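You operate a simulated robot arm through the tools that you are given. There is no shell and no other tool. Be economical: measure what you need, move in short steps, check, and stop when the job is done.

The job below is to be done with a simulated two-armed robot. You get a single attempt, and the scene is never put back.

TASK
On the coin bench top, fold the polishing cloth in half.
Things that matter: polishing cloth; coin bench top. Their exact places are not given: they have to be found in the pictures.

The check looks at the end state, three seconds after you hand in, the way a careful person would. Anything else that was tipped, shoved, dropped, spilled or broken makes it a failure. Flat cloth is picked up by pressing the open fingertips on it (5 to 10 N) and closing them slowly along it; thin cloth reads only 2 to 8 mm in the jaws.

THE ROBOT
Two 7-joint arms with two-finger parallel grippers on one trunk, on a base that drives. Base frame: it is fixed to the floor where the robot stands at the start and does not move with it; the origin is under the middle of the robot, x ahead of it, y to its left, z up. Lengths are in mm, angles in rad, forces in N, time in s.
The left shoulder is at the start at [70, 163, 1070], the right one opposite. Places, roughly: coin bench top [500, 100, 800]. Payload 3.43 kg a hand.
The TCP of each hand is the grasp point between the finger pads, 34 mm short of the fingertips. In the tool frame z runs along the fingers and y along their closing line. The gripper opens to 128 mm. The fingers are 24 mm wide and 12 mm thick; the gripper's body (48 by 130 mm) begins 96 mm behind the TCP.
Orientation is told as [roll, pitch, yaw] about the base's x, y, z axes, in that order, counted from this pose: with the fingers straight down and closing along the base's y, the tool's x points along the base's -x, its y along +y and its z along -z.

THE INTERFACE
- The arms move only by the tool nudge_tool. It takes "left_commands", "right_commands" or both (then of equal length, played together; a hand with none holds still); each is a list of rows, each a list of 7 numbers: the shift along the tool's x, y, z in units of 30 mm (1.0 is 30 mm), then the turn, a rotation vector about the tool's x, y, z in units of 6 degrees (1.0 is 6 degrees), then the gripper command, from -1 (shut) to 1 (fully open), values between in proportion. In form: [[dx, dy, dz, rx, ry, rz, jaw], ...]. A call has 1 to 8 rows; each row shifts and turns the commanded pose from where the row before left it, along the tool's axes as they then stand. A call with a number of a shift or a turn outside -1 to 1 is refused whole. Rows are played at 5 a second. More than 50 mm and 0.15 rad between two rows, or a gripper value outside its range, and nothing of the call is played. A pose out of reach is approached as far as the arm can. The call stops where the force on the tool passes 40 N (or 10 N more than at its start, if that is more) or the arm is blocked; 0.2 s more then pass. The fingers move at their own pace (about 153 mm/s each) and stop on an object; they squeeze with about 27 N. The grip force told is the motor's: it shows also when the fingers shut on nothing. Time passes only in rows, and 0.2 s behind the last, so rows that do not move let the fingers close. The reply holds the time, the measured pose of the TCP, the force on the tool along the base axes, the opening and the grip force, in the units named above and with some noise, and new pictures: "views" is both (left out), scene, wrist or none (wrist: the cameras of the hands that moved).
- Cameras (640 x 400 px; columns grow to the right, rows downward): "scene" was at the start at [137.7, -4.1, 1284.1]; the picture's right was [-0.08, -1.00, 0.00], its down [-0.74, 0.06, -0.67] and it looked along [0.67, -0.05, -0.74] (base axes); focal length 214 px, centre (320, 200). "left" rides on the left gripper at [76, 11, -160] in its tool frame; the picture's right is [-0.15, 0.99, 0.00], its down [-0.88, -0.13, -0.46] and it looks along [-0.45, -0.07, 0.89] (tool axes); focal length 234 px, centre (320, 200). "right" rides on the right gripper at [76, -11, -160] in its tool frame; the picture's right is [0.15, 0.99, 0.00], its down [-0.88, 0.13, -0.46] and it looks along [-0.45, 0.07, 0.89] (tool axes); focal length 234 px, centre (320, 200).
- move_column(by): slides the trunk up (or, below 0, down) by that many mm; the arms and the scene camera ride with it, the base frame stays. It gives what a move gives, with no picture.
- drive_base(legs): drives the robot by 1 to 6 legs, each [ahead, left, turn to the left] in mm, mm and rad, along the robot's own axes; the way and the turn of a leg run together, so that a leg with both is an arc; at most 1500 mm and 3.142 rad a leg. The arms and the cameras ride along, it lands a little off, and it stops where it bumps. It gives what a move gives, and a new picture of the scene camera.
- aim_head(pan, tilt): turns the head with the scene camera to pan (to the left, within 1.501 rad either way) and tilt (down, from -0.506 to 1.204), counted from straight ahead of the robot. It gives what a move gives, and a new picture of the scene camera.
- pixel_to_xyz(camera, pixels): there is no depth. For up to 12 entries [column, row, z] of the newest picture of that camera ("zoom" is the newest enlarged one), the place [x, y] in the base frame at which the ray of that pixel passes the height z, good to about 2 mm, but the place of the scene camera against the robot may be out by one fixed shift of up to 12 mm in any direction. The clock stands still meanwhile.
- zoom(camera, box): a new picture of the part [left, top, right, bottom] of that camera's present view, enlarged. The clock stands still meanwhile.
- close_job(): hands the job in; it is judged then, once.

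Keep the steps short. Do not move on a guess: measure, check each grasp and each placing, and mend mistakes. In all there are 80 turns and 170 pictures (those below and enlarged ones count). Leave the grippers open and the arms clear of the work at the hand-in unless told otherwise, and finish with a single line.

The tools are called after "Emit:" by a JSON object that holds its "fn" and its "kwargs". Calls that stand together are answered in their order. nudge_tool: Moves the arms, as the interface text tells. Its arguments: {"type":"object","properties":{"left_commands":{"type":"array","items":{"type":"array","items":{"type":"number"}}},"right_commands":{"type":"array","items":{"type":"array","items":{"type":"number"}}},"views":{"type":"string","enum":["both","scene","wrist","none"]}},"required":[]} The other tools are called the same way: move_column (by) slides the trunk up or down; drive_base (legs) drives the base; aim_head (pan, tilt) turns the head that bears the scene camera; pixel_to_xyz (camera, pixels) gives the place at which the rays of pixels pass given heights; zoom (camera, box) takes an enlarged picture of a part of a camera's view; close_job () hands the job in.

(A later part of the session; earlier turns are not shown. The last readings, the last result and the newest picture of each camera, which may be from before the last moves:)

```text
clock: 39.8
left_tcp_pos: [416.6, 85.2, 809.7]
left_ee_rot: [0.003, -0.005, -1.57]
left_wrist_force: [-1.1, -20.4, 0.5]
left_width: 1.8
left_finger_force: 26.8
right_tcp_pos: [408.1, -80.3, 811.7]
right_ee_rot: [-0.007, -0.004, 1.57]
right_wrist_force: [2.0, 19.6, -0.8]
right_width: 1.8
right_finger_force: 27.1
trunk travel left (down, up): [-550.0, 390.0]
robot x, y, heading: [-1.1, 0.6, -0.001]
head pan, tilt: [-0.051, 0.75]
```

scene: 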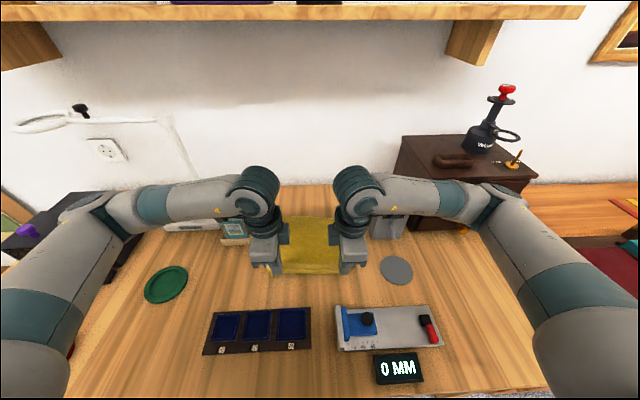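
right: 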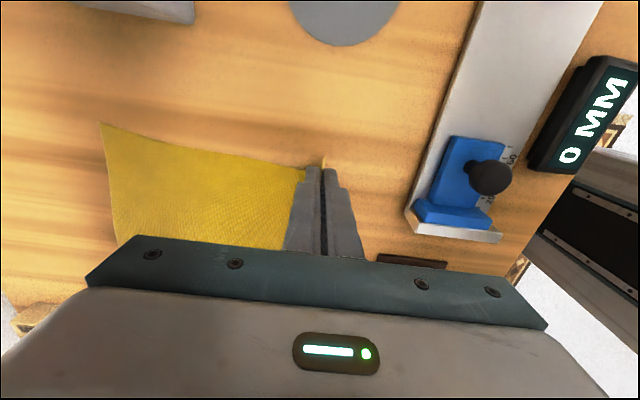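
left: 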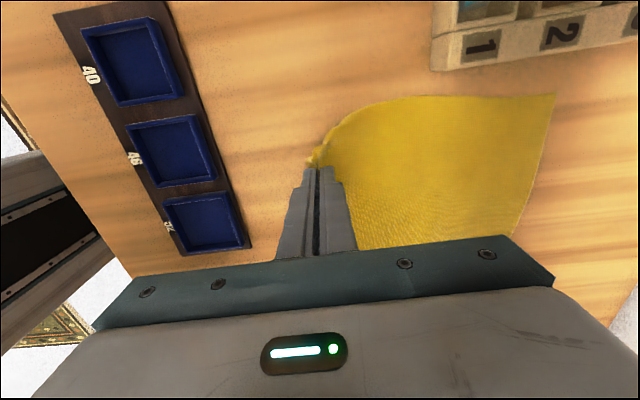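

Emit:
{"fn": "pixel_to_xyz", "kwargs": {"camera": "right", "pixels": [[101, 123, 758], [113, 200, 758], [118, 245, 758]]}}

Emit:
{"fn": "pixel_to_xyz", "kwargs": {"camera": "left", "pixels": [[555, 94, 758], [535, 170, 758], [515, 235, 758], [390, 100, 758]]}}

Emit:
{"fn": "zoom", "kwargs": {"camera": "left", "box": [260, 90, 420, 190]}}

```text
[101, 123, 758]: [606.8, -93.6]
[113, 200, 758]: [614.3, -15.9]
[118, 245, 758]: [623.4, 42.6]
```

```text
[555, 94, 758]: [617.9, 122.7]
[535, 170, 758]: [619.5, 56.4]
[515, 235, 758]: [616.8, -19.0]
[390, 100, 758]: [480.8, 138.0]
```

```text
4.00 times, centred on (340, 140) of left
```

zoom: 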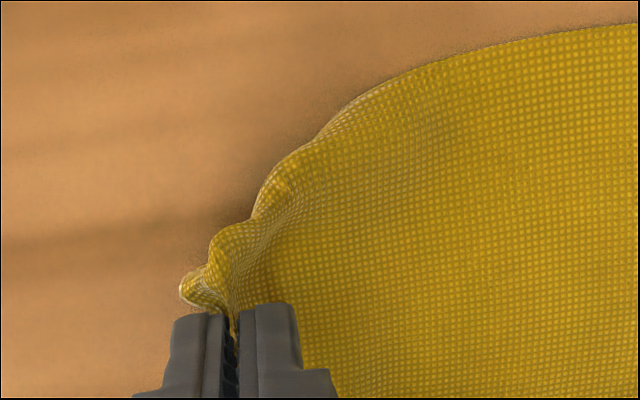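

Far edge is at x≈607–618, y −94…123, so the half line is at x≈490. With this pinch the arc radius is ≈90 mm. Playing the arc forward, ending about 45 mm up.

Emit:
{"fn": "nudge_tool", "kwargs": {"left_commands": [[-0.1, 0.27, -0.83, 0, 0, 0, -1], [0, 0.5, -0.73, 0, 0, 0, -1], [0, 0.67, -0.53, 0, 0, 0, -1], [0, 0.83, -0.27, 0, 0, 0, -1], [0, 0.83, 0, 0, 0, 0, -1], [0, 0.83, 0.2, 0, 0, 0, -1], [0, 0.77, 0.5, 0, 0, 0, -1]], "right_commands": [[-0.1, -0.27, -0.83, 0, 0, 0, -1], [0, -0.5, -0.73, 0, 0, 0, -1], [0, -0.67, -0.53, 0, 0, 0, -1], [0, -0.83, -0.27, 0, 0, 0, -1], [0, -0.83, 0, 0, 0, 0, -1], [0, -0.83, 0.2, 0, 0, 0, -1], [0, -0.77, 0.5, 0, 0, 0, -1]], "views": "wrist"}}

Emit:
{"fn": "zoom", "kwargs": {"camera": "scene", "box": [230, 150, 410, 263]}}

```text
clock: 41.4
left_tcp_pos: [452.0, 81.9, 865.6]
left_ee_rot: [0.003, -0.003, -1.567]
left_wrist_force: [-0.8, -2.5, 0.2]
left_width: 2.0
left_finger_force: 27.1
left hand out of reach, approached as far as the arm can: row 3, 4, 5, 6, 7
right_tcp_pos: [452.7, -76.4, 872.0]
right_ee_rot: [-0.007, -0.004, 1.568]
right_wrist_force: [0.6, 2.7, 0.1]
right_width: 2.0
right_finger_force: 26.8
right hand out of reach, approached as far as the arm can: row 4, 5, 6, 7
trunk travel left (down, up): [-550.0, 390.0]
robot x, y, heading: [1.9, 1.7, 0.004]
head pan, tilt: [-0.051, 0.75]
```

right: 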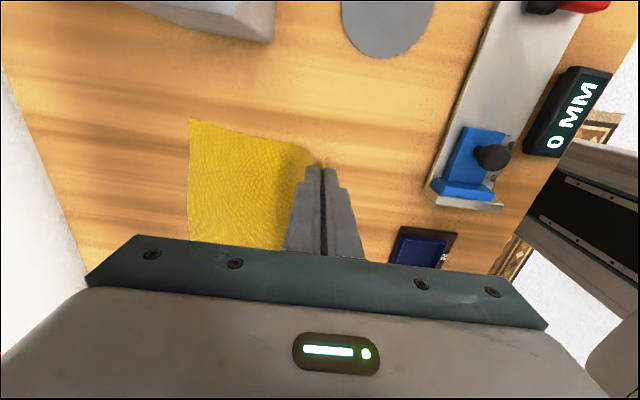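
left: 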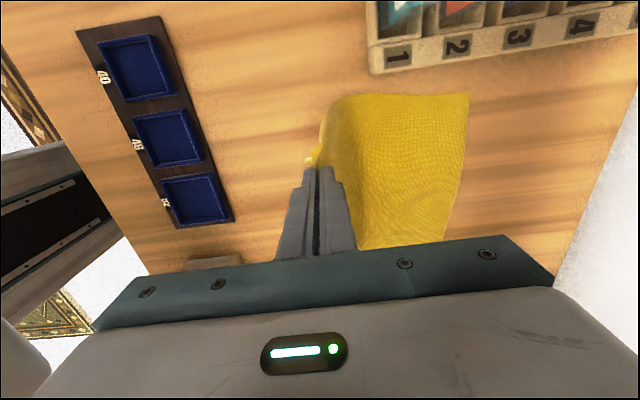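

```text
3.54 times, centred on (320, 206) of scene
```

zoom: 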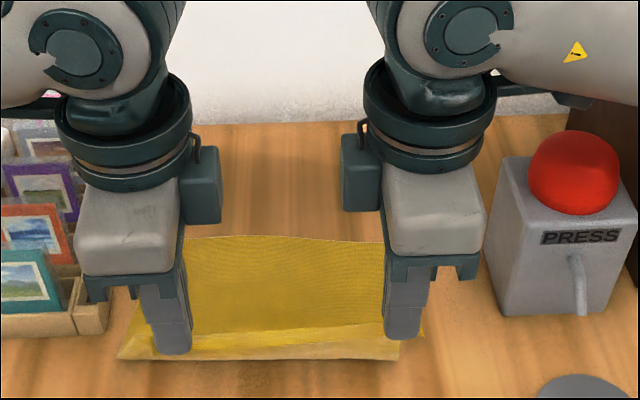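

The arms ran out of wrist range with this yaw. I'll turn each hand back a little (one 6° row) to see whether motion resumes, and from where.

Emit:
{"fn": "nudge_tool", "kwargs": {"left_commands": [[0, 0, 0, 0, 0, -0.7, -1]], "right_commands": [[0, 0, 0, 0, 0, 0.7, -1]], "views": "none"}}

```text
clock: 41.8
left_tcp_pos: [452.4, 81.4, 866.3]
left_ee_rot: [0.003, -0.001, -1.496]
left_wrist_force: [0.4, -1.7, 0.2]
left_width: 1.8
left_finger_force: 26.9
right_tcp_pos: [452.4, -76.7, 871.0]
right_ee_rot: [-0.004, -0.005, 1.496]
right_wrist_force: [0.3, 2.3, 0.6]
right_width: 1.8
right_finger_force: 26.9
trunk travel left (down, up): [-550.0, 390.0]
robot x, y, heading: [-0.8, 0.5, 0.003]
head pan, tilt: [-0.051, 0.75]
```

Motion resumes from the measured pose. I'll continue the arc while gradually turning both hands back.

Emit:
{"fn": "nudge_tool", "kwargs": {"left_commands": [[-0.055, 0.731, -0.43, 0, 0, -1, -1], [-0.144, 0.787, -0.13, 0, 0, -1, -1], [-0.233, 0.8, 0.1, 0, 0, -1, -1]], "right_commands": [[-0.035, -0.465, -0.27, 0, 0, 1, -1], [-0.132, -0.72, -0.17, 0, 0, 1, -1], [-0.233, -0.8, 0.1, 0, 0, 1, -1]], "views": "none"}}

```text
clock: 42.6
left_tcp_pos: [524.5, 81.5, 879.9]
left_ee_rot: [0.001, -0.004, -1.182]
left_wrist_force: [-0.6, -5.7, 0.6]
left_width: 1.8
left_finger_force: 26.7
right_tcp_pos: [514.2, -77.4, 881.1]
right_ee_rot: [-0.005, -0.008, 1.182]
right_wrist_force: [0.4, 6.1, -0.5]
right_width: 1.5
right_finger_force: 26.8
trunk travel left (down, up): [-550.0, 390.0]
robot x, y, heading: [-0.6, 2.0, -0.004]
head pan, tilt: [-0.051, 0.75]
```

Good, tips are over the fold line. Continue down the far side with a little more turn-back.

Emit:
{"fn": "nudge_tool", "kwargs": {"left_commands": [[-0.253, 0.617, 0.3, 0, 0, -0.6, -1], [-0.29, 0.6, 0.53, 0, 0, -0.6, -1], [-0.212, 0.378, 0.67, 0, 0, -0.6, -1]], "right_commands": [[-0.253, -0.617, 0.3, 0, 0, 0.6, -1], [-0.29, -0.6, 0.53, 0, 0, 0.6, -1], [-0.212, -0.378, 0.67, 0, 0, 0.6, -1]]}}

Emit:
{"fn": "zoom", "kwargs": {"camera": "scene", "box": [230, 150, 410, 263]}}

Emit:
{"fn": "zoom", "kwargs": {"camera": "left", "box": [220, 60, 540, 260]}}

Emit:
{"fn": "zoom", "kwargs": {"camera": "right", "box": [120, 60, 440, 260]}}

```text
clock: 43.4
left_tcp_pos: [577.7, 79.1, 836.4]
left_ee_rot: [-0.002, -0.002, -0.993]
left_wrist_force: [-0.8, -5.8, -0.2]
left_width: 1.6
left_finger_force: 27.5
right_tcp_pos: [566.9, -76.9, 837.3]
right_ee_rot: [-0.002, -0.007, 0.996]
right_wrist_force: [1.3, 6.9, -0.1]
right_width: 2.0
right_finger_force: 27.2
trunk travel left (down, up): [-550.0, 390.0]
robot x, y, heading: [2.9, 3.0, -0.0]
head pan, tilt: [-0.051, 0.75]
```

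scene: 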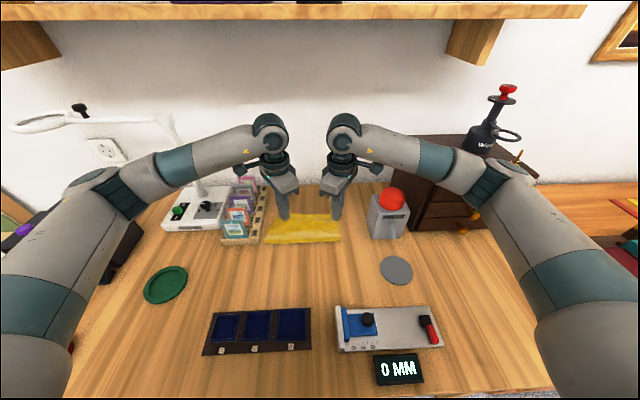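
right: 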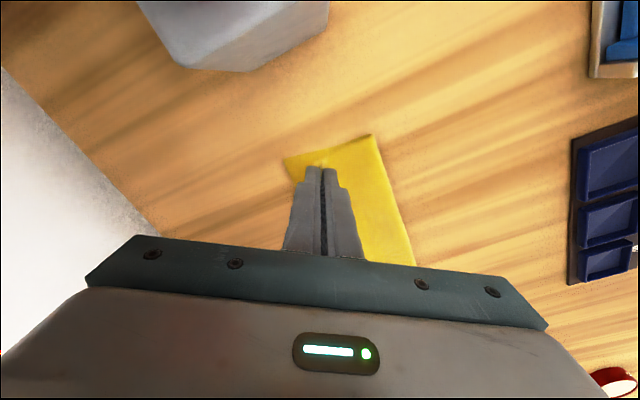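
left: 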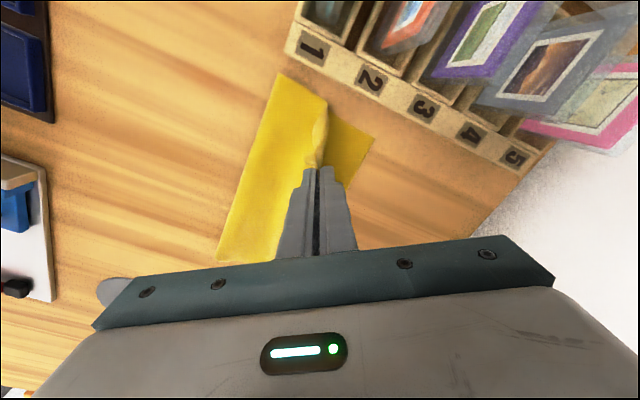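

```text
3.54 times, centred on (320, 206) of scene
```

zoom: 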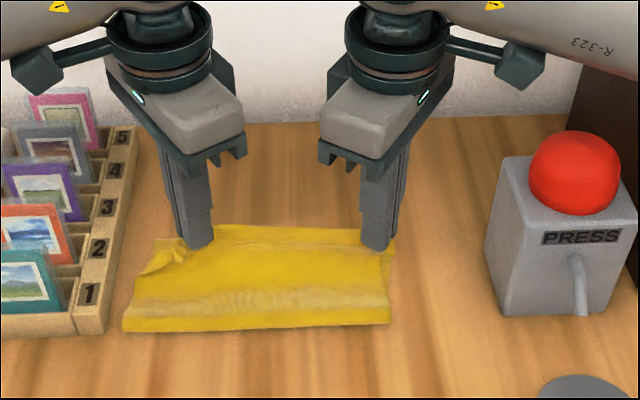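

```text
2.00 times, centred on (380, 160) of left
```

zoom: 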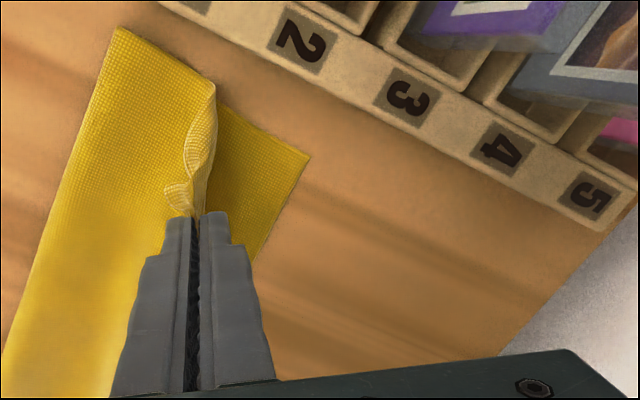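

```text
2.00 times, centred on (280, 160) of right
```

zoom: 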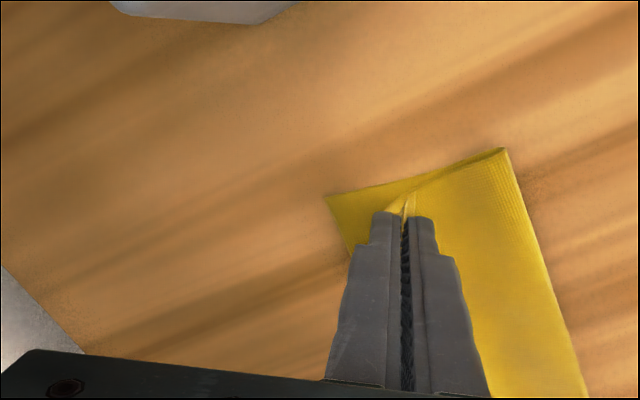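

Excellent: the sheet now trails cleanly and the bottom's far corners show beyond the hands. Measuring.

Emit:
{"fn": "pixel_to_xyz", "kwargs": {"camera": "left", "pixels": [[279, 74, 765], [375, 138.5, 758], [220, 258, 765]]}}

Emit:
{"fn": "pixel_to_xyz", "kwargs": {"camera": "right", "pixels": [[372.5, 134, 765], [283, 158.5, 758], [412, 260, 765]]}}

```text
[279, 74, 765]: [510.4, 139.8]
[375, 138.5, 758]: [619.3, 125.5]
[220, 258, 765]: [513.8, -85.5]
```

```text
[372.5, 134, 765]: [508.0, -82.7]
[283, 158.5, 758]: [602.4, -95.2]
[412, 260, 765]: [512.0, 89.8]
```

Geometry: fold at x≈509, bottom far edge 602–619. The held edge would swing down to about 608–617, which matches. Releasing here, 40 mm up, so the edge can spring open as it falls.

Emit:
{"fn": "nudge_tool", "kwargs": {"left_commands": [[0, 0, 0, 0, 0, 0, -0.6], [0, 0, 0, 0, 0, 0, -0.6], [0, 0, -0.6, 0, 0, 0, -0.6], [0, 0, -0.8, 0, 0, 0, -0.6], [0, 0, -0.8, 0, 0, 0, -0.6]], "right_commands": [[0, 0, 0, 0, 0, 0, -0.6], [0, 0, 0, 0, 0, 0, -0.6], [0, 0, -0.6, 0, 0, 0, -0.6], [0, 0, -0.8, 0, 0, 0, -0.6], [0, 0, -0.8, 0, 0, 0, -0.6]]}}

Emit:
{"fn": "zoom", "kwargs": {"camera": "scene", "box": [230, 150, 410, 263]}}

Emit:
{"fn": "zoom", "kwargs": {"camera": "left", "box": [180, 60, 500, 260]}}

Emit:
{"fn": "zoom", "kwargs": {"camera": "right", "box": [160, 60, 480, 260]}}

```text
clock: 44.6
left_tcp_pos: [575.0, 81.9, 902.7]
left_ee_rot: [0.001, -0.005, -0.994]
left_wrist_force: [0.1, 0.6, 0.5]
left_width: 26.0
left_finger_force: 0.0
right_tcp_pos: [566.3, -77.8, 905.2]
right_ee_rot: [-0.004, -0.007, 0.993]
right_wrist_force: [0.1, 0.3, 0.3]
right_width: 25.5
right_finger_force: 0.1
trunk travel left (down, up): [-550.0, 390.0]
robot x, y, heading: [2.2, -2.5, 0.002]
head pan, tilt: [-0.051, 0.75]
```

scene: 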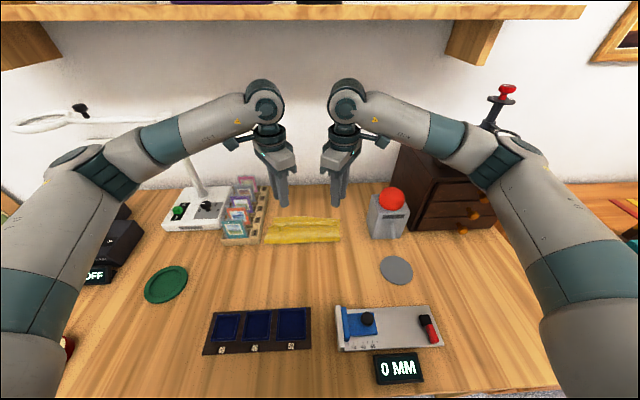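
right: 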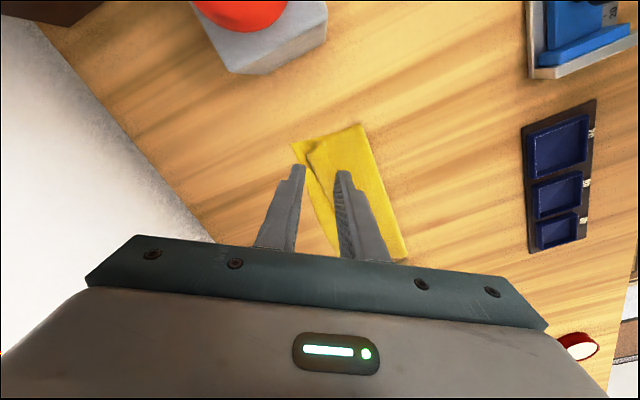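
left: 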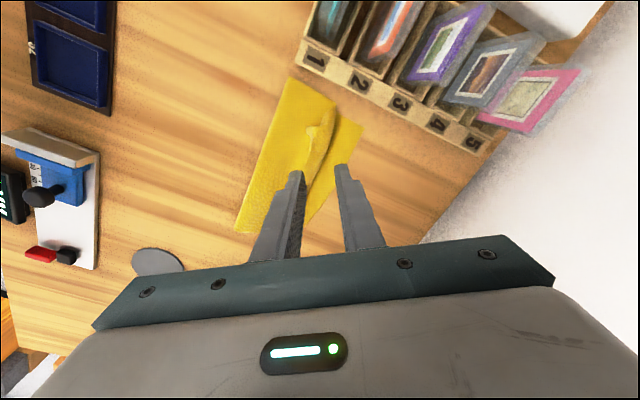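

```text
3.54 times, centred on (320, 206) of scene
```

zoom: 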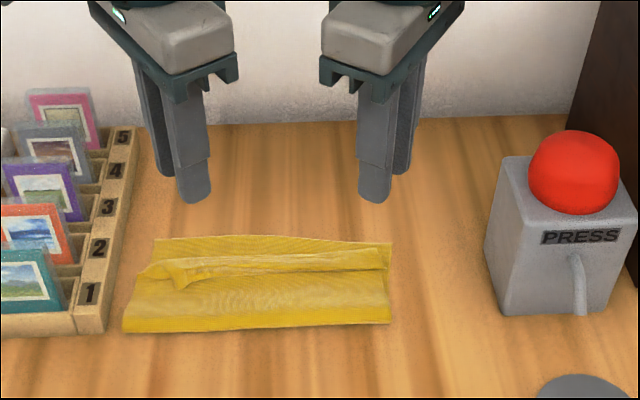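

```text
2.00 times, centred on (340, 160) of left
```

zoom: 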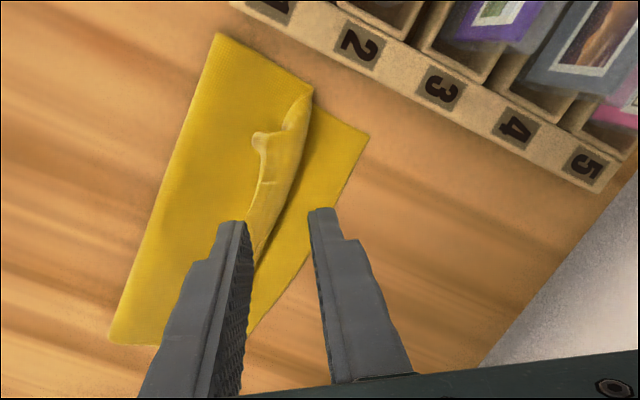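

```text
2.00 times, centred on (320, 160) of right
```

zoom: 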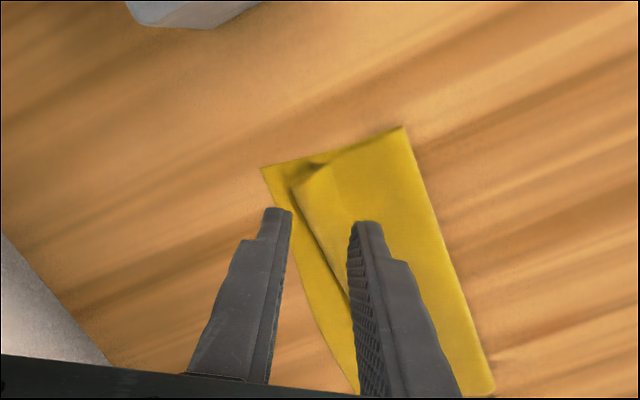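

Folded in the right place now, but a springy hem of about 25 mm is turned back on top. I'll measure it and turn the hands back to yaw 0 so the four fingers can sweep the flap over toward +x.

Emit:
{"fn": "pixel_to_xyz", "kwargs": {"camera": "left", "pixels": [[287, 77, 762], [362, 127, 758], [333, 105, 765], [309, 130, 768], [312, 152, 768], [305, 167, 768], [237, 230, 762]]}}

Emit:
{"fn": "pixel_to_xyz", "kwargs": {"camera": "right", "pixels": [[362, 125, 762], [292, 144, 758], [306, 155, 765], [327, 145, 768], [405, 258, 762], [330, 200, 762]]}}

Emit:
{"fn": "nudge_tool", "kwargs": {"left_commands": [[0, 0, -0.3, 0, 0, -1, -0.6], [0, 0, 0, 0, 0, -1, -0.6], [0, 0, 0, 0, 0, -1, -0.6], [0, 0, 0, 0, 0, -1, -0.6], [0, 0, 0, 0, 0, -1, -0.6], [0, 0, 0, 0, 0, -1, -0.6], [0, 0, 0, 0, 0, -1, -0.6], [0, 0, 0, 0, 0, -1, -0.6]], "right_commands": [[0, 0, -0.3, 0, 0, 1, -0.6], [0, 0, 0, 0, 0, 1, -0.6], [0, 0, 0, 0, 0, 1, -0.6], [0, 0, 0, 0, 0, 1, -0.6], [0, 0, 0, 0, 0, 1, -0.6], [0, 0, 0, 0, 0, 1, -0.6], [0, 0, 0, 0, 0, 1, -0.6], [0, 0, 0, 0, 0, 1, -0.6]], "views": "none"}}

```text
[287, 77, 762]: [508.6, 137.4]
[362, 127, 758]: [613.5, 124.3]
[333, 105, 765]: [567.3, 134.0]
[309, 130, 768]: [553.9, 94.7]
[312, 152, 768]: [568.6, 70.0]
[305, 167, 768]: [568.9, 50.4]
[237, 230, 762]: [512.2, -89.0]
```

```text
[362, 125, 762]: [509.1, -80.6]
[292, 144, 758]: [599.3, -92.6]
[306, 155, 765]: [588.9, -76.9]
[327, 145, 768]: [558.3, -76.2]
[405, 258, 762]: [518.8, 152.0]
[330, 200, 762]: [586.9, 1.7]
```

```text
clock: 46.4
left_tcp_pos: [576.4, 78.9, 912.5]
left_ee_rot: [-0.001, -0.005, -0.154]
left_wrist_force: [0.3, -0.6, 0.3]
left_width: 25.6
left_finger_force: 0.2
right_tcp_pos: [566.9, -76.7, 914.1]
right_ee_rot: [0.003, -0.007, 0.153]
right_wrist_force: [-0.2, 0.3, -0.6]
right_width: 25.9
right_finger_force: 0.1
trunk travel left (down, up): [-550.0, 390.0]
robot x, y, heading: [2.2, 4.0, -0.001]
head pan, tilt: [-0.051, 0.75]
```

Flap edge is at x≈555–569 and the crease at ≈588. I'll finish the turn, back up to x≈525 and open the jaws to about 60 mm.

Emit:
{"fn": "nudge_tool", "kwargs": {"left_commands": [[0, 0, 0, 0, 0, -0.75, -0.06], [0, 0, 0, 0, 0, -0.72, -0.06], [0.85, 0.15, 0.3, 0, 0, 0, -0.06], [0.85, 0.15, 0.5, 0, 0, 0, -0.06], [0, 0, 0.8, 0, 0, 0, -0.06], [0, 0, 0.8, 0, 0, 0, -0.06]], "right_commands": [[0, 0, 0, 0, 0, 0.75, -0.06], [0, 0, 0, 0, 0, 0.72, -0.06], [0.7, 0.4, 0.3, 0, 0, 0, -0.06], [0.7, 0.45, 0.5, 0, 0, 0, -0.06], [0, 0, 0.8, 0, 0, 0, -0.06], [0, 0, 0.8, 0, 0, 0, -0.06]]}}

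Emit:
{"fn": "zoom", "kwargs": {"camera": "left", "box": [160, 100, 480, 300]}}

Emit:
{"fn": "zoom", "kwargs": {"camera": "right", "box": [160, 100, 480, 300]}}

```text
clock: 47.8
left_tcp_pos: [527.5, 88.4, 841.0]
left_ee_rot: [-0.003, -0.002, -0.002]
left_wrist_force: [-0.4, 0.8, 0.1]
left_width: 60.2
left_finger_force: 0.0
right_tcp_pos: [523.6, -52.4, 841.8]
right_ee_rot: [0.006, -0.008, 0.001]
right_wrist_force: [0.6, 0.5, 0.0]
right_width: 60.2
right_finger_force: 0.0
trunk travel left (down, up): [-550.0, 390.0]
robot x, y, heading: [2.0, -1.0, 0.003]
head pan, tilt: [-0.051, 0.75]
```

scene: 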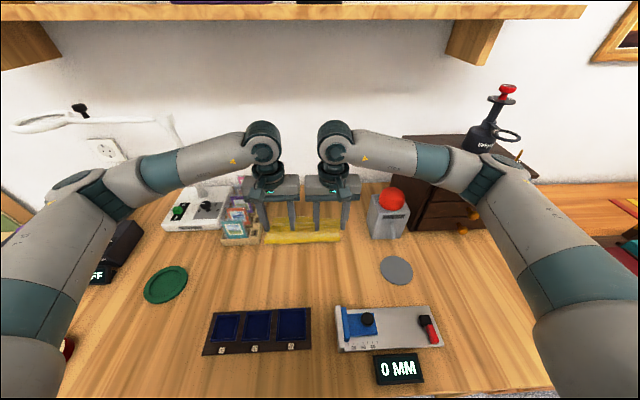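
right: 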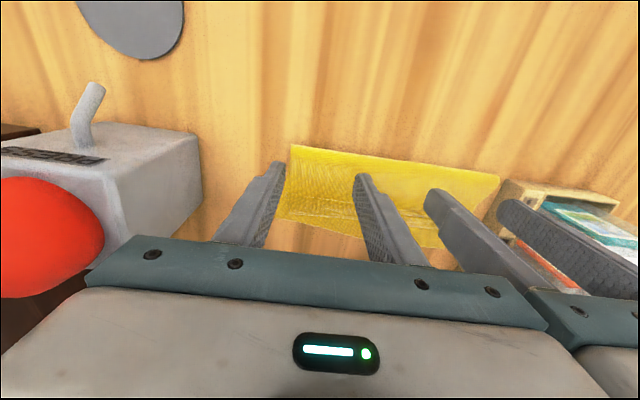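
left: 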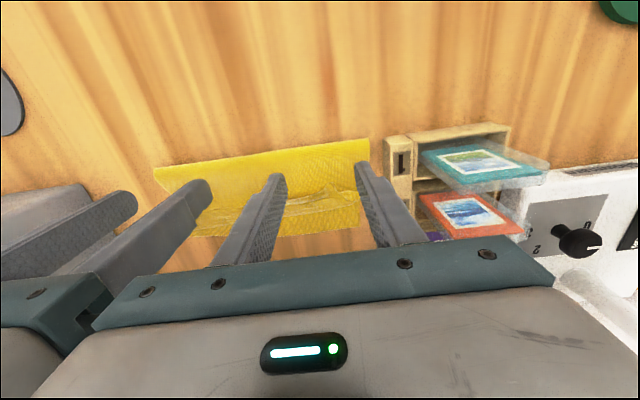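

```text
2.00 times, centred on (320, 200) of left
```

zoom: 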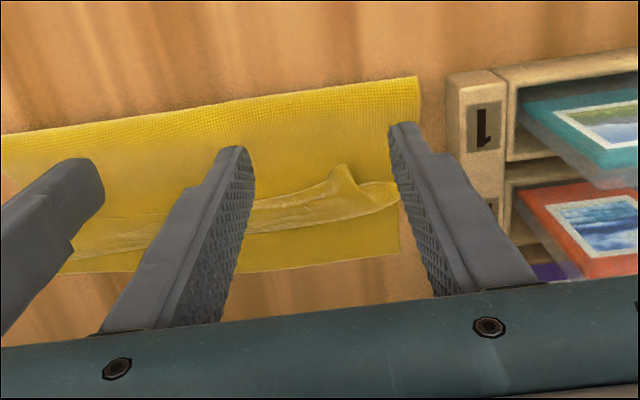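

```text
2.00 times, centred on (320, 200) of right
```

zoom: 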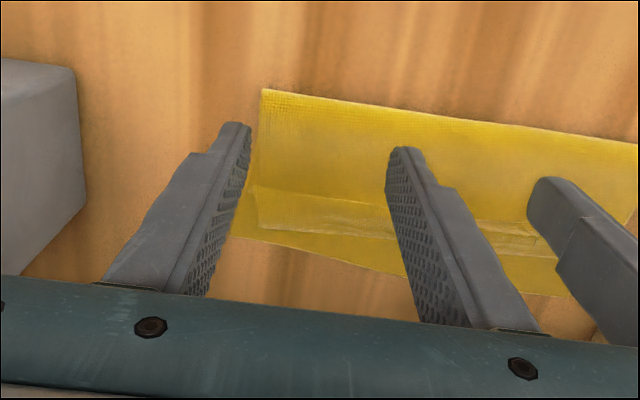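

I'll narrow the jaws so all four fingers are over the cloth and lower to a few millimetres above the table, just on the near side of the flap.

Emit:
{"fn": "nudge_tool", "kwargs": {"left_commands": [[0, 0.05, 0.5, 0, 0, 0, -0.31], [0, 0, 0.5, 0, 0, 0, -0.31], [0, 0, 0.35, 0, 0, 0, -0.31], [0, 0, 0, 0, 0, 0, -0.31]], "right_commands": [[0, 0.05, 0.5, 0, 0, 0, -0.44], [0, 0, 0.5, 0, 0, 0, -0.44], [0, 0, 0.35, 0, 0, 0, -0.44], [0, 0, 0, 0, 0, 0, -0.44]], "views": "wrist"}}

Emit:
{"fn": "zoom", "kwargs": {"camera": "left", "box": [160, 100, 480, 300]}}

Emit:
{"fn": "zoom", "kwargs": {"camera": "right", "box": [160, 100, 480, 300]}}

```text
clock: 48.8
left_tcp_pos: [523.0, 91.2, 802.1]
left_ee_rot: [-0.003, -0.006, -0.002]
left_wrist_force: [0.2, -0.4, -0.8]
left_width: 44.2
left_finger_force: 0.0
right_tcp_pos: [521.3, -48.7, 803.6]
right_ee_rot: [0.003, -0.009, 0.002]
right_wrist_force: [0.3, -0.1, -0.6]
right_width: 35.7
right_finger_force: 0.1
trunk travel left (down, up): [-550.0, 390.0]
robot x, y, heading: [-1.9, -2.0, -0.001]
head pan, tilt: [-0.051, 0.75]
```

right: 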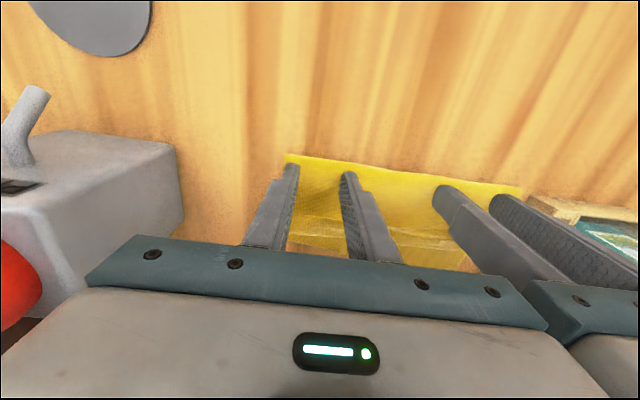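
left: 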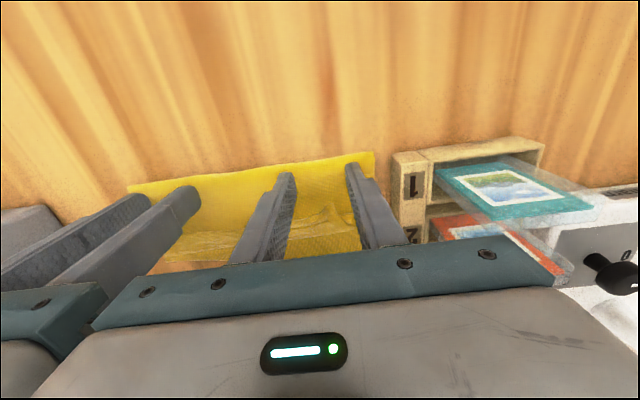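

```text
2.00 times, centred on (320, 200) of left
```

zoom: 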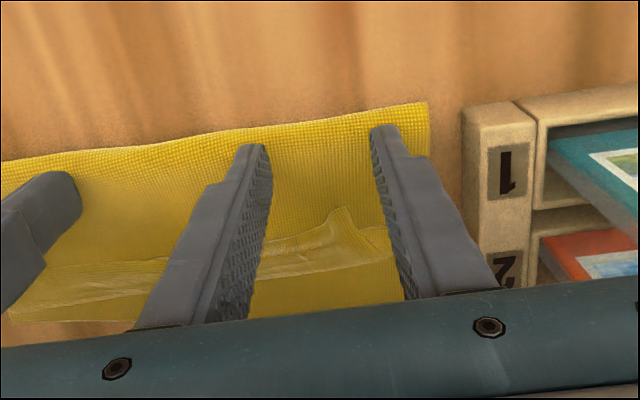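

```text
2.00 times, centred on (320, 200) of right
```

zoom: 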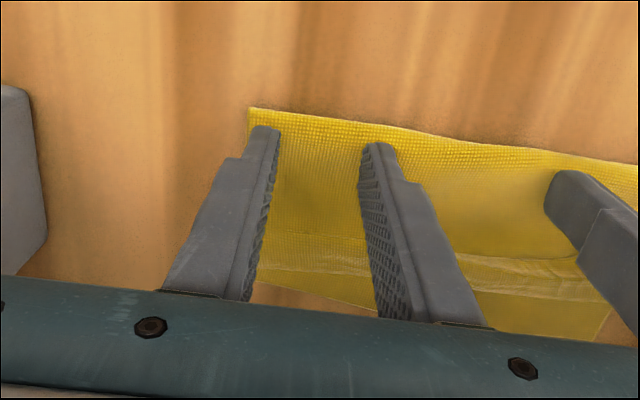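

No contact yet. Down 5 mm more, then sweep toward +x in 10 mm steps.

Emit:
{"fn": "nudge_tool", "kwargs": {"left_commands": [[0, 0, 0.15, 0, 0, 0, -0.31], [-0.33, 0, 0, 0, 0, 0, -0.31], [-0.33, 0, 0, 0, 0, 0, -0.31], [-0.33, 0, 0, 0, 0, 0, -0.31], [-0.33, 0, 0, 0, 0, 0, -0.31]], "right_commands": [[0, 0, 0.2, 0, 0, 0, -0.44], [-0.33, 0, 0, 0, 0, 0, -0.44], [-0.33, 0, 0, 0, 0, 0, -0.44], [-0.33, 0, 0, 0, 0, 0, -0.44], [-0.33, 0, 0, 0, 0, 0, -0.44]], "views": "none"}}

Emit:
{"fn": "zoom", "kwargs": {"camera": "left", "box": [160, 100, 480, 300]}}

Emit:
{"fn": "zoom", "kwargs": {"camera": "right", "box": [160, 100, 480, 300]}}

```text
clock: 50.0
left_tcp_pos: [557.9, 92.2, 800.3]
left_ee_rot: [-0.004, -0.014, -0.002]
left_wrist_force: [-0.3, 0.5, 0.4]
left_width: 44.2
left_finger_force: 0.1
right_tcp_pos: [557.3, -46.1, 801.5]
right_ee_rot: [0.004, -0.018, 0.002]
right_wrist_force: [0.6, -0.2, 0.6]
right_width: 35.9
right_finger_force: 0.1
trunk travel left (down, up): [-550.0, 390.0]
robot x, y, heading: [0.4, -0.8, 0.002]
head pan, tilt: [-0.051, 0.75]
```

```text
2.00 times, centred on (320, 200) of left
```

zoom: 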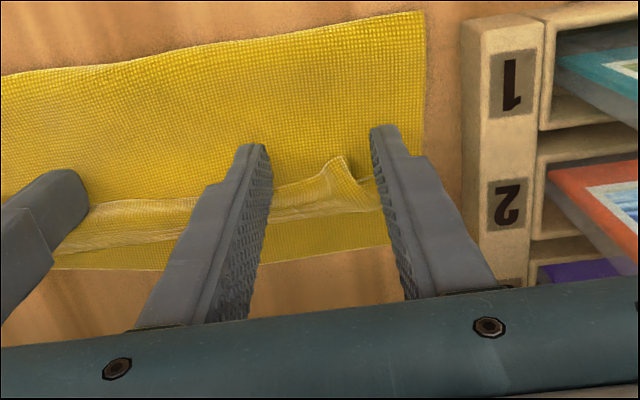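

```text
2.00 times, centred on (320, 200) of right
```

zoom: 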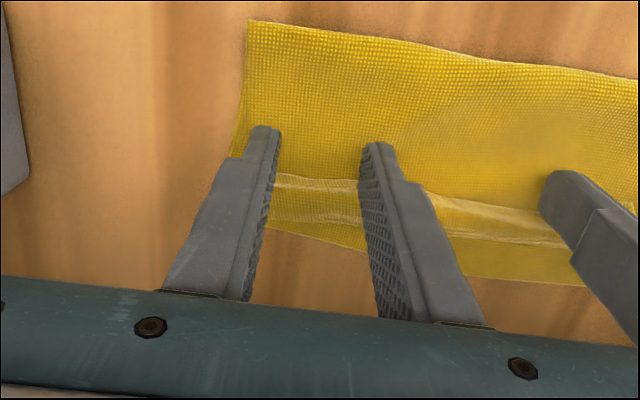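

The fingers are against the flap and it's rolling up. Continue the sweep, 2 mm lower.

Emit:
{"fn": "nudge_tool", "kwargs": {"left_commands": [[-0.33, 0, 0.07, 0, 0, 0, -0.31], [-0.33, 0, 0, 0, 0, 0, -0.31], [-0.33, 0, 0, 0, 0, 0, -0.31]], "right_commands": [[-0.33, 0, 0.1, 0, 0, 0, -0.44], [-0.33, 0, 0, 0, 0, 0, -0.44], [-0.33, 0, 0, 0, 0, 0, -0.44]], "views": "none"}}

Emit:
{"fn": "zoom", "kwargs": {"camera": "left", "box": [160, 100, 480, 300]}}

Emit:
{"fn": "zoom", "kwargs": {"camera": "right", "box": [160, 100, 480, 300]}}

```text
clock: 50.8
left_tcp_pos: [586.2, 92.4, 799.0]
left_ee_rot: [-0.008, -0.013, 0.0]
left_wrist_force: [-1.1, 0.0, -0.1]
left_width: 44.0
left_finger_force: 0.1
right_tcp_pos: [587.2, -46.6, 802.5]
right_ee_rot: [0.002, -0.018, 0.001]
right_wrist_force: [0.1, -0.1, 0.2]
right_width: 35.8
right_finger_force: 0.1
trunk travel left (down, up): [-550.0, 390.0]
robot x, y, heading: [1.8, 1.3, -0.001]
head pan, tilt: [-0.051, 0.75]
```

```text
2.00 times, centred on (320, 200) of left
```

zoom: 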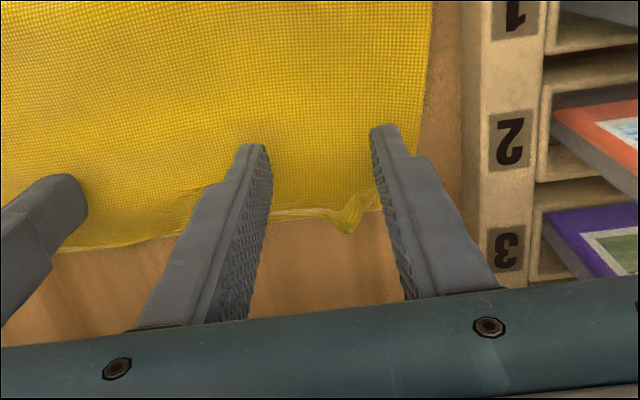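

```text
2.00 times, centred on (320, 200) of right
```

zoom: 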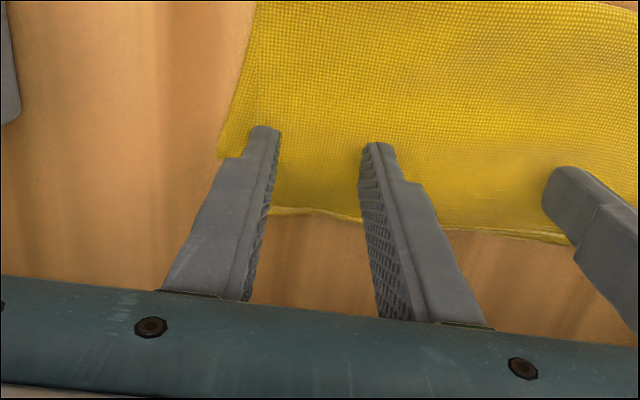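

The flap has flipped over and the edges lie close together. Raise both hands straight up and inspect.

Emit:
{"fn": "nudge_tool", "kwargs": {"left_commands": [[0, 0, -0.4, 0, 0, 0, -0.31], [0, 0, -0.9, 0, 0, 0, -0.31], [0, 0, -0.9, 0, 0, 0, -0.31], [0.5, 0, -0.9, 0, 0, 0, -0.31]], "right_commands": [[0, 0, -0.4, 0, 0, 0, -0.44], [0, 0, -0.9, 0, 0, 0, -0.44], [0, 0, -0.9, 0, 0, 0, -0.44], [0.5, 0, -0.9, 0, 0, 0, -0.44]]}}

Emit:
{"fn": "zoom", "kwargs": {"camera": "left", "box": [160, 60, 480, 260]}}

Emit:
{"fn": "zoom", "kwargs": {"camera": "right", "box": [220, 60, 540, 260]}}

Emit:
{"fn": "zoom", "kwargs": {"camera": "scene", "box": [240, 180, 400, 280]}}

```text
clock: 51.8
left_tcp_pos: [577.7, 90.7, 887.4]
left_ee_rot: [-0.002, -0.006, -0.001]
left_wrist_force: [-0.2, 0.8, 0.1]
left_width: 44.3
left_finger_force: 0.1
right_tcp_pos: [579.0, -45.5, 888.4]
right_ee_rot: [0.005, -0.008, 0.004]
right_wrist_force: [-0.1, 0.1, -0.2]
right_width: 35.8
right_finger_force: 0.0
trunk travel left (down, up): [-550.0, 390.0]
robot x, y, heading: [0.4, -0.0, -0.006]
head pan, tilt: [-0.051, 0.75]
```

scene: 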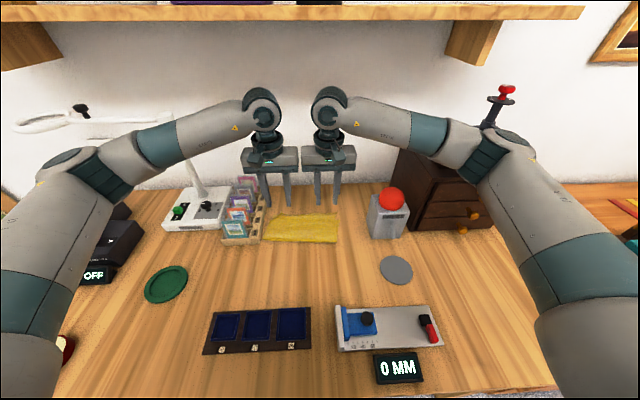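
right: 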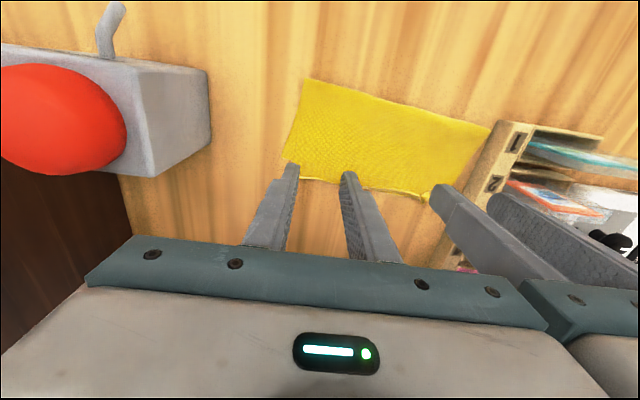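
left: 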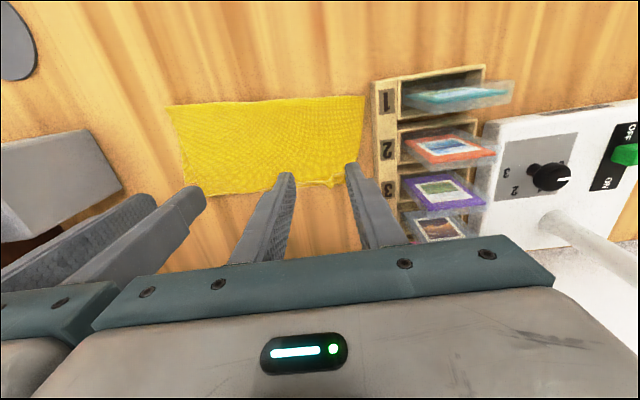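

```text
2.00 times, centred on (320, 160) of left
```

zoom: 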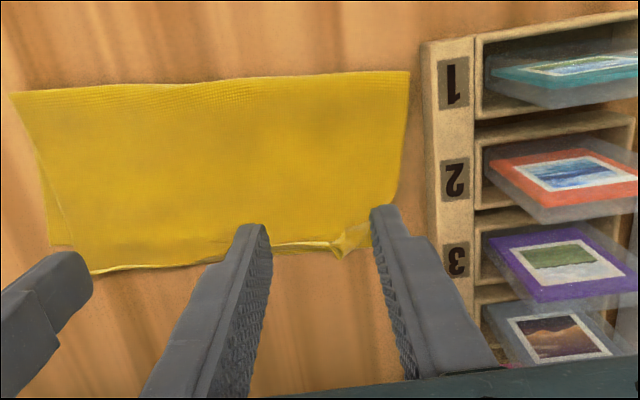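

```text
2.00 times, centred on (380, 160) of right
```

zoom: 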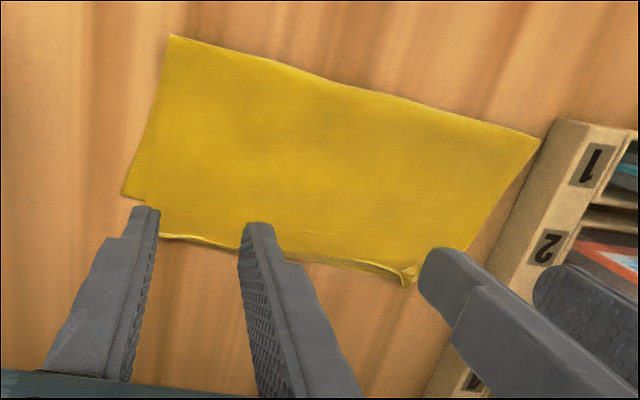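

```text
4.00 times, centred on (320, 230) of scene
```

zoom: 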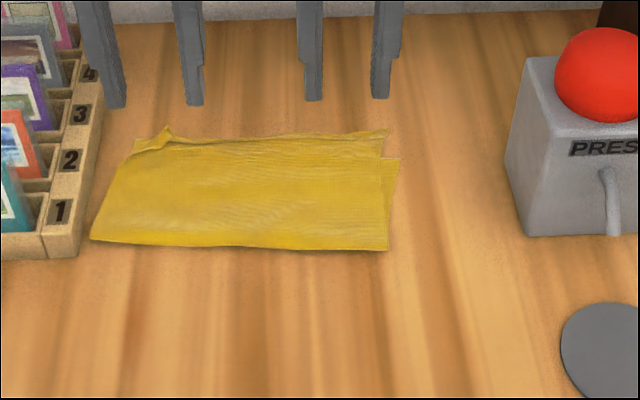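

Nearly there. Measure how the edges line up.

Emit:
{"fn": "pixel_to_xyz", "kwargs": {"camera": "right", "pixels": [[304, 78, 762], [490, 129, 762], [281, 156.5, 758], [300, 177, 764], [345, 187, 764], [420, 201, 764]]}}

Emit:
{"fn": "pixel_to_xyz", "kwargs": {"camera": "left", "pixels": [[165, 106, 762], [365, 95, 762], [208, 196, 764], [260, 190, 764], [330, 189, 764], [346, 177, 760], [358, 160, 758]]}}

```text
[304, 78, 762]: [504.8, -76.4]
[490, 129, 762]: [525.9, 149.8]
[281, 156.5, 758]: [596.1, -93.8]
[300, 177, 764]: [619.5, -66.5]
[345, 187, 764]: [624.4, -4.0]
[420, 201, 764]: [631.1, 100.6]
```

```text
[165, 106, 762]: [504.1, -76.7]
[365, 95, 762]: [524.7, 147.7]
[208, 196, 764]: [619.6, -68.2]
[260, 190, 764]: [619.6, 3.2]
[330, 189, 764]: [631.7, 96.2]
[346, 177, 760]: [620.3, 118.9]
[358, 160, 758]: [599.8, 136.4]
```

Fold line is at x≈505–525. The top edge overhangs the bottom by ≈20 mm on the right and is bunched inward about 25 mm at each corner. I'll pinch the overhanging top corners (single layer) and spread them outward and slightly back. Approach first.

Emit:
{"fn": "nudge_tool", "kwargs": {"left_commands": [[-0.85, 0.02, 0.3, 0, 0, 0, -0.62], [-0.82, 0.02, 0.6, 0, 0, 0, -0.62], [0, 0, 0.9, 0, 0, 0, -0.62], [0, 0, 0.9, 0, 0, 0, -0.62]], "right_commands": [[-0.62, -0.04, 0.3, 0, 0, 0, -0.62], [-0.61, -0.04, 0.6, 0, 0, 0, -0.62], [0, 0, 0.9, 0, 0, 0, -0.62], [0, 0, 0.9, 0, 0, 0, -0.62]], "views": "none"}}

Emit:
{"fn": "zoom", "kwargs": {"camera": "left", "box": [200, 90, 440, 240]}}

Emit:
{"fn": "zoom", "kwargs": {"camera": "right", "box": [200, 90, 440, 240]}}

```text
clock: 52.8
left_tcp_pos: [629.6, 93.2, 805.4]
left_ee_rot: [-0.002, -0.003, -0.002]
left_wrist_force: [0.9, -0.8, 0.5]
left_width: 24.7
left_finger_force: 0.1
right_tcp_pos: [617.4, -51.1, 805.6]
right_ee_rot: [0.005, -0.004, 0.003]
right_wrist_force: [0.0, -0.4, 0.5]
right_width: 24.1
right_finger_force: 0.1
trunk travel left (down, up): [-550.0, 390.0]
robot x, y, heading: [-1.5, 2.5, -0.003]
head pan, tilt: [-0.051, 0.75]
```

```text
2.67 times, centred on (320, 165) of left
```

zoom: 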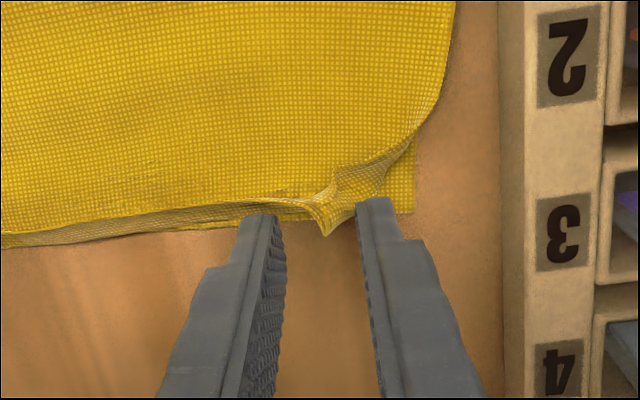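

```text
2.67 times, centred on (320, 165) of right
```

zoom: 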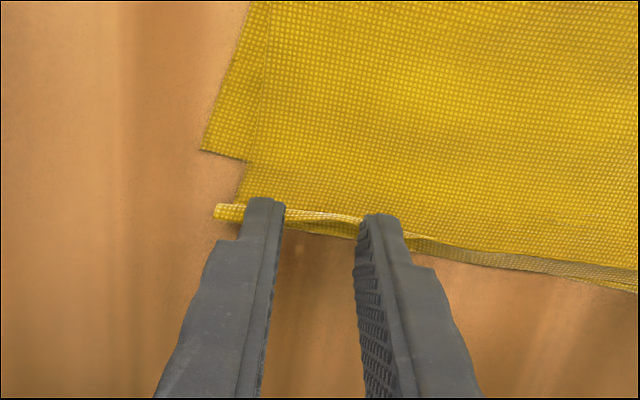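

Right misalignment is mainly ≈20 mm in x; the left corner is bunched ≈25 mm inward as a standing tag. Lower and pinch both.

Emit:
{"fn": "nudge_tool", "kwargs": {"left_commands": [[0, 0, 0.15, 0, 0, 0, -0.62], [0, 0, 0.05, 0, 0, 0, -0.62], [0, 0, 0, 0, 0, 0, -0.72], [0, 0, 0, 0, 0, 0, -0.8], [0, 0, 0, 0, 0, 0, -0.88], [0, 0, 0, 0, 0, 0, -1], [0, 0, 0, 0, 0, 0, -1]], "right_commands": [[0, 0, 0.2, 0, 0, 0, -0.62], [0, 0, 0.15, 0, 0, 0, -0.62], [0, 0, 0, 0, 0, 0, -0.72], [0, 0, 0, 0, 0, 0, -0.8], [0, 0, 0, 0, 0, 0, -0.88], [0, 0, 0, 0, 0, 0, -1], [0, 0, 0, 0, 0, 0, -1]], "views": "none"}}

Emit:
{"fn": "zoom", "kwargs": {"camera": "left", "box": [200, 90, 440, 240]}}

Emit:
{"fn": "zoom", "kwargs": {"camera": "right", "box": [200, 90, 440, 240]}}

```text
clock: 54.4
left_tcp_pos: [627.9, 94.3, 801.3]
left_ee_rot: [-0.004, -0.006, -0.002]
left_wrist_force: [-0.3, -0.3, -0.2]
left_width: 1.6
left_finger_force: 26.6
right_tcp_pos: [616.4, -51.1, 797.9]
right_ee_rot: [0.004, -0.012, 0.001]
right_wrist_force: [0.0, -0.1, 0.7]
right_width: 0.0
right_finger_force: 27.0
trunk travel left (down, up): [-550.0, 390.0]
robot x, y, heading: [1.2, -0.2, -0.002]
head pan, tilt: [-0.051, 0.75]
```

```text
2.67 times, centred on (320, 165) of left
```

zoom: 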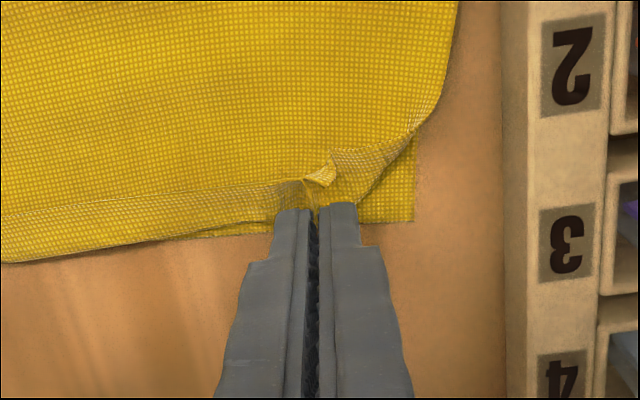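

```text
2.67 times, centred on (320, 165) of right
```

zoom: 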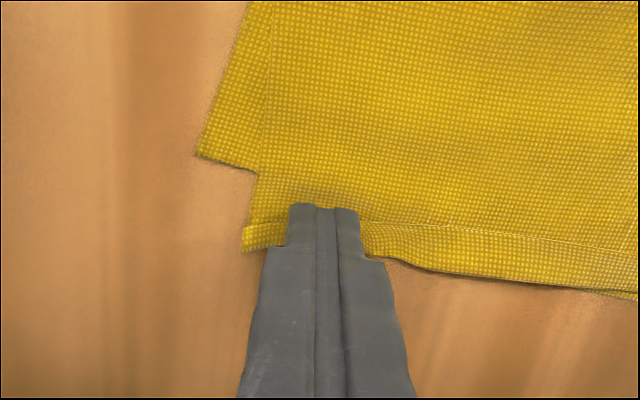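

Left holds the tag; right is closed on nothing. I'll draw the left corner outward 22 mm just above the table, and lift the right hand clear.

Emit:
{"fn": "nudge_tool", "kwargs": {"left_commands": [[0, 0, -0.2, 0, 0, 0, -1], [0, 0.25, 0, 0, 0, 0, -1], [0, 0.25, 0, 0, 0, 0, -1], [0, 0.25, 0.1, 0, 0, 0, -1]], "right_commands": [[0, 0, -0.5, 0, 0, 0, -1], [0, 0, -0.5, 0, 0, 0, -0.5], [-0.6, 0, 0, 0, 0, 0, -0.4], [-0.4, -0.1, 0, 0, 0, 0, -0.4]], "views": "none"}}

Emit:
{"fn": "zoom", "kwargs": {"camera": "left", "box": [200, 90, 440, 240]}}

Emit:
{"fn": "zoom", "kwargs": {"camera": "right", "box": [200, 60, 440, 210]}}

```text
clock: 55.4
left_tcp_pos: [631.5, 114.8, 801.7]
left_ee_rot: [-0.004, -0.004, -0.002]
left_wrist_force: [0.6, 0.5, -0.2]
left_width: 1.6
left_finger_force: 26.9
right_tcp_pos: [647.4, -51.1, 824.7]
right_ee_rot: [0.005, -0.006, 0.001]
right_wrist_force: [-0.6, -0.5, -0.1]
right_width: 38.5
right_finger_force: 0.2
trunk travel left (down, up): [-550.0, 390.0]
robot x, y, heading: [-2.2, -2.2, 0.002]
head pan, tilt: [-0.051, 0.75]
```

```text
2.67 times, centred on (320, 165) of left
```

zoom: 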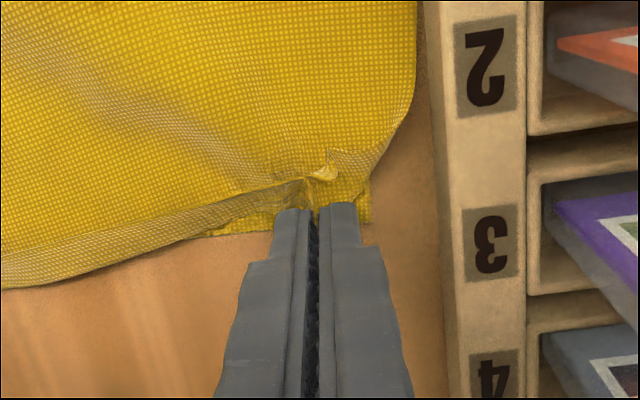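

```text
2.67 times, centred on (320, 135) of right
```

zoom: 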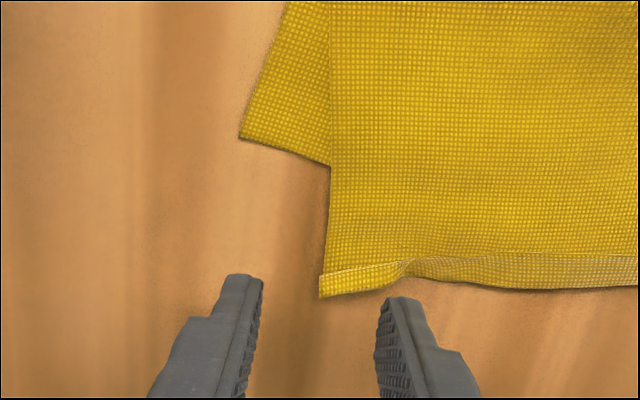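

The left corner now lines up. I'll keep the left hand as an anchor and fix the right top corner; measuring it.

Emit:
{"fn": "pixel_to_xyz", "kwargs": {"camera": "right", "pixels": [[320, 168, 760], [320, 162, 762], [352, 161, 764], [290, 111, 758], [324, 121, 758]]}}

```text
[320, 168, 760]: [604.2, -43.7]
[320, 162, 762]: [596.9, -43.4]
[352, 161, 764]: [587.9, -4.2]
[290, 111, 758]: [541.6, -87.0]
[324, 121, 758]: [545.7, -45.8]
```

That mapping used an older full picture. Use the enlarged picture instead.

Emit:
{"fn": "pixel_to_xyz", "kwargs": {"camera": "zoom", "pixels": [[320, 294, 760], [320, 276, 762], [405, 262, 764], [240, 138, 758], [330, 166, 758], [560, 285, 760]]}}

```text
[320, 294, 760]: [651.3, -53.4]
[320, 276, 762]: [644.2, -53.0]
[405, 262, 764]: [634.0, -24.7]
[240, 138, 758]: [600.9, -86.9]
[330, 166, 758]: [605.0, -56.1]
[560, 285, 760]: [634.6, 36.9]
```

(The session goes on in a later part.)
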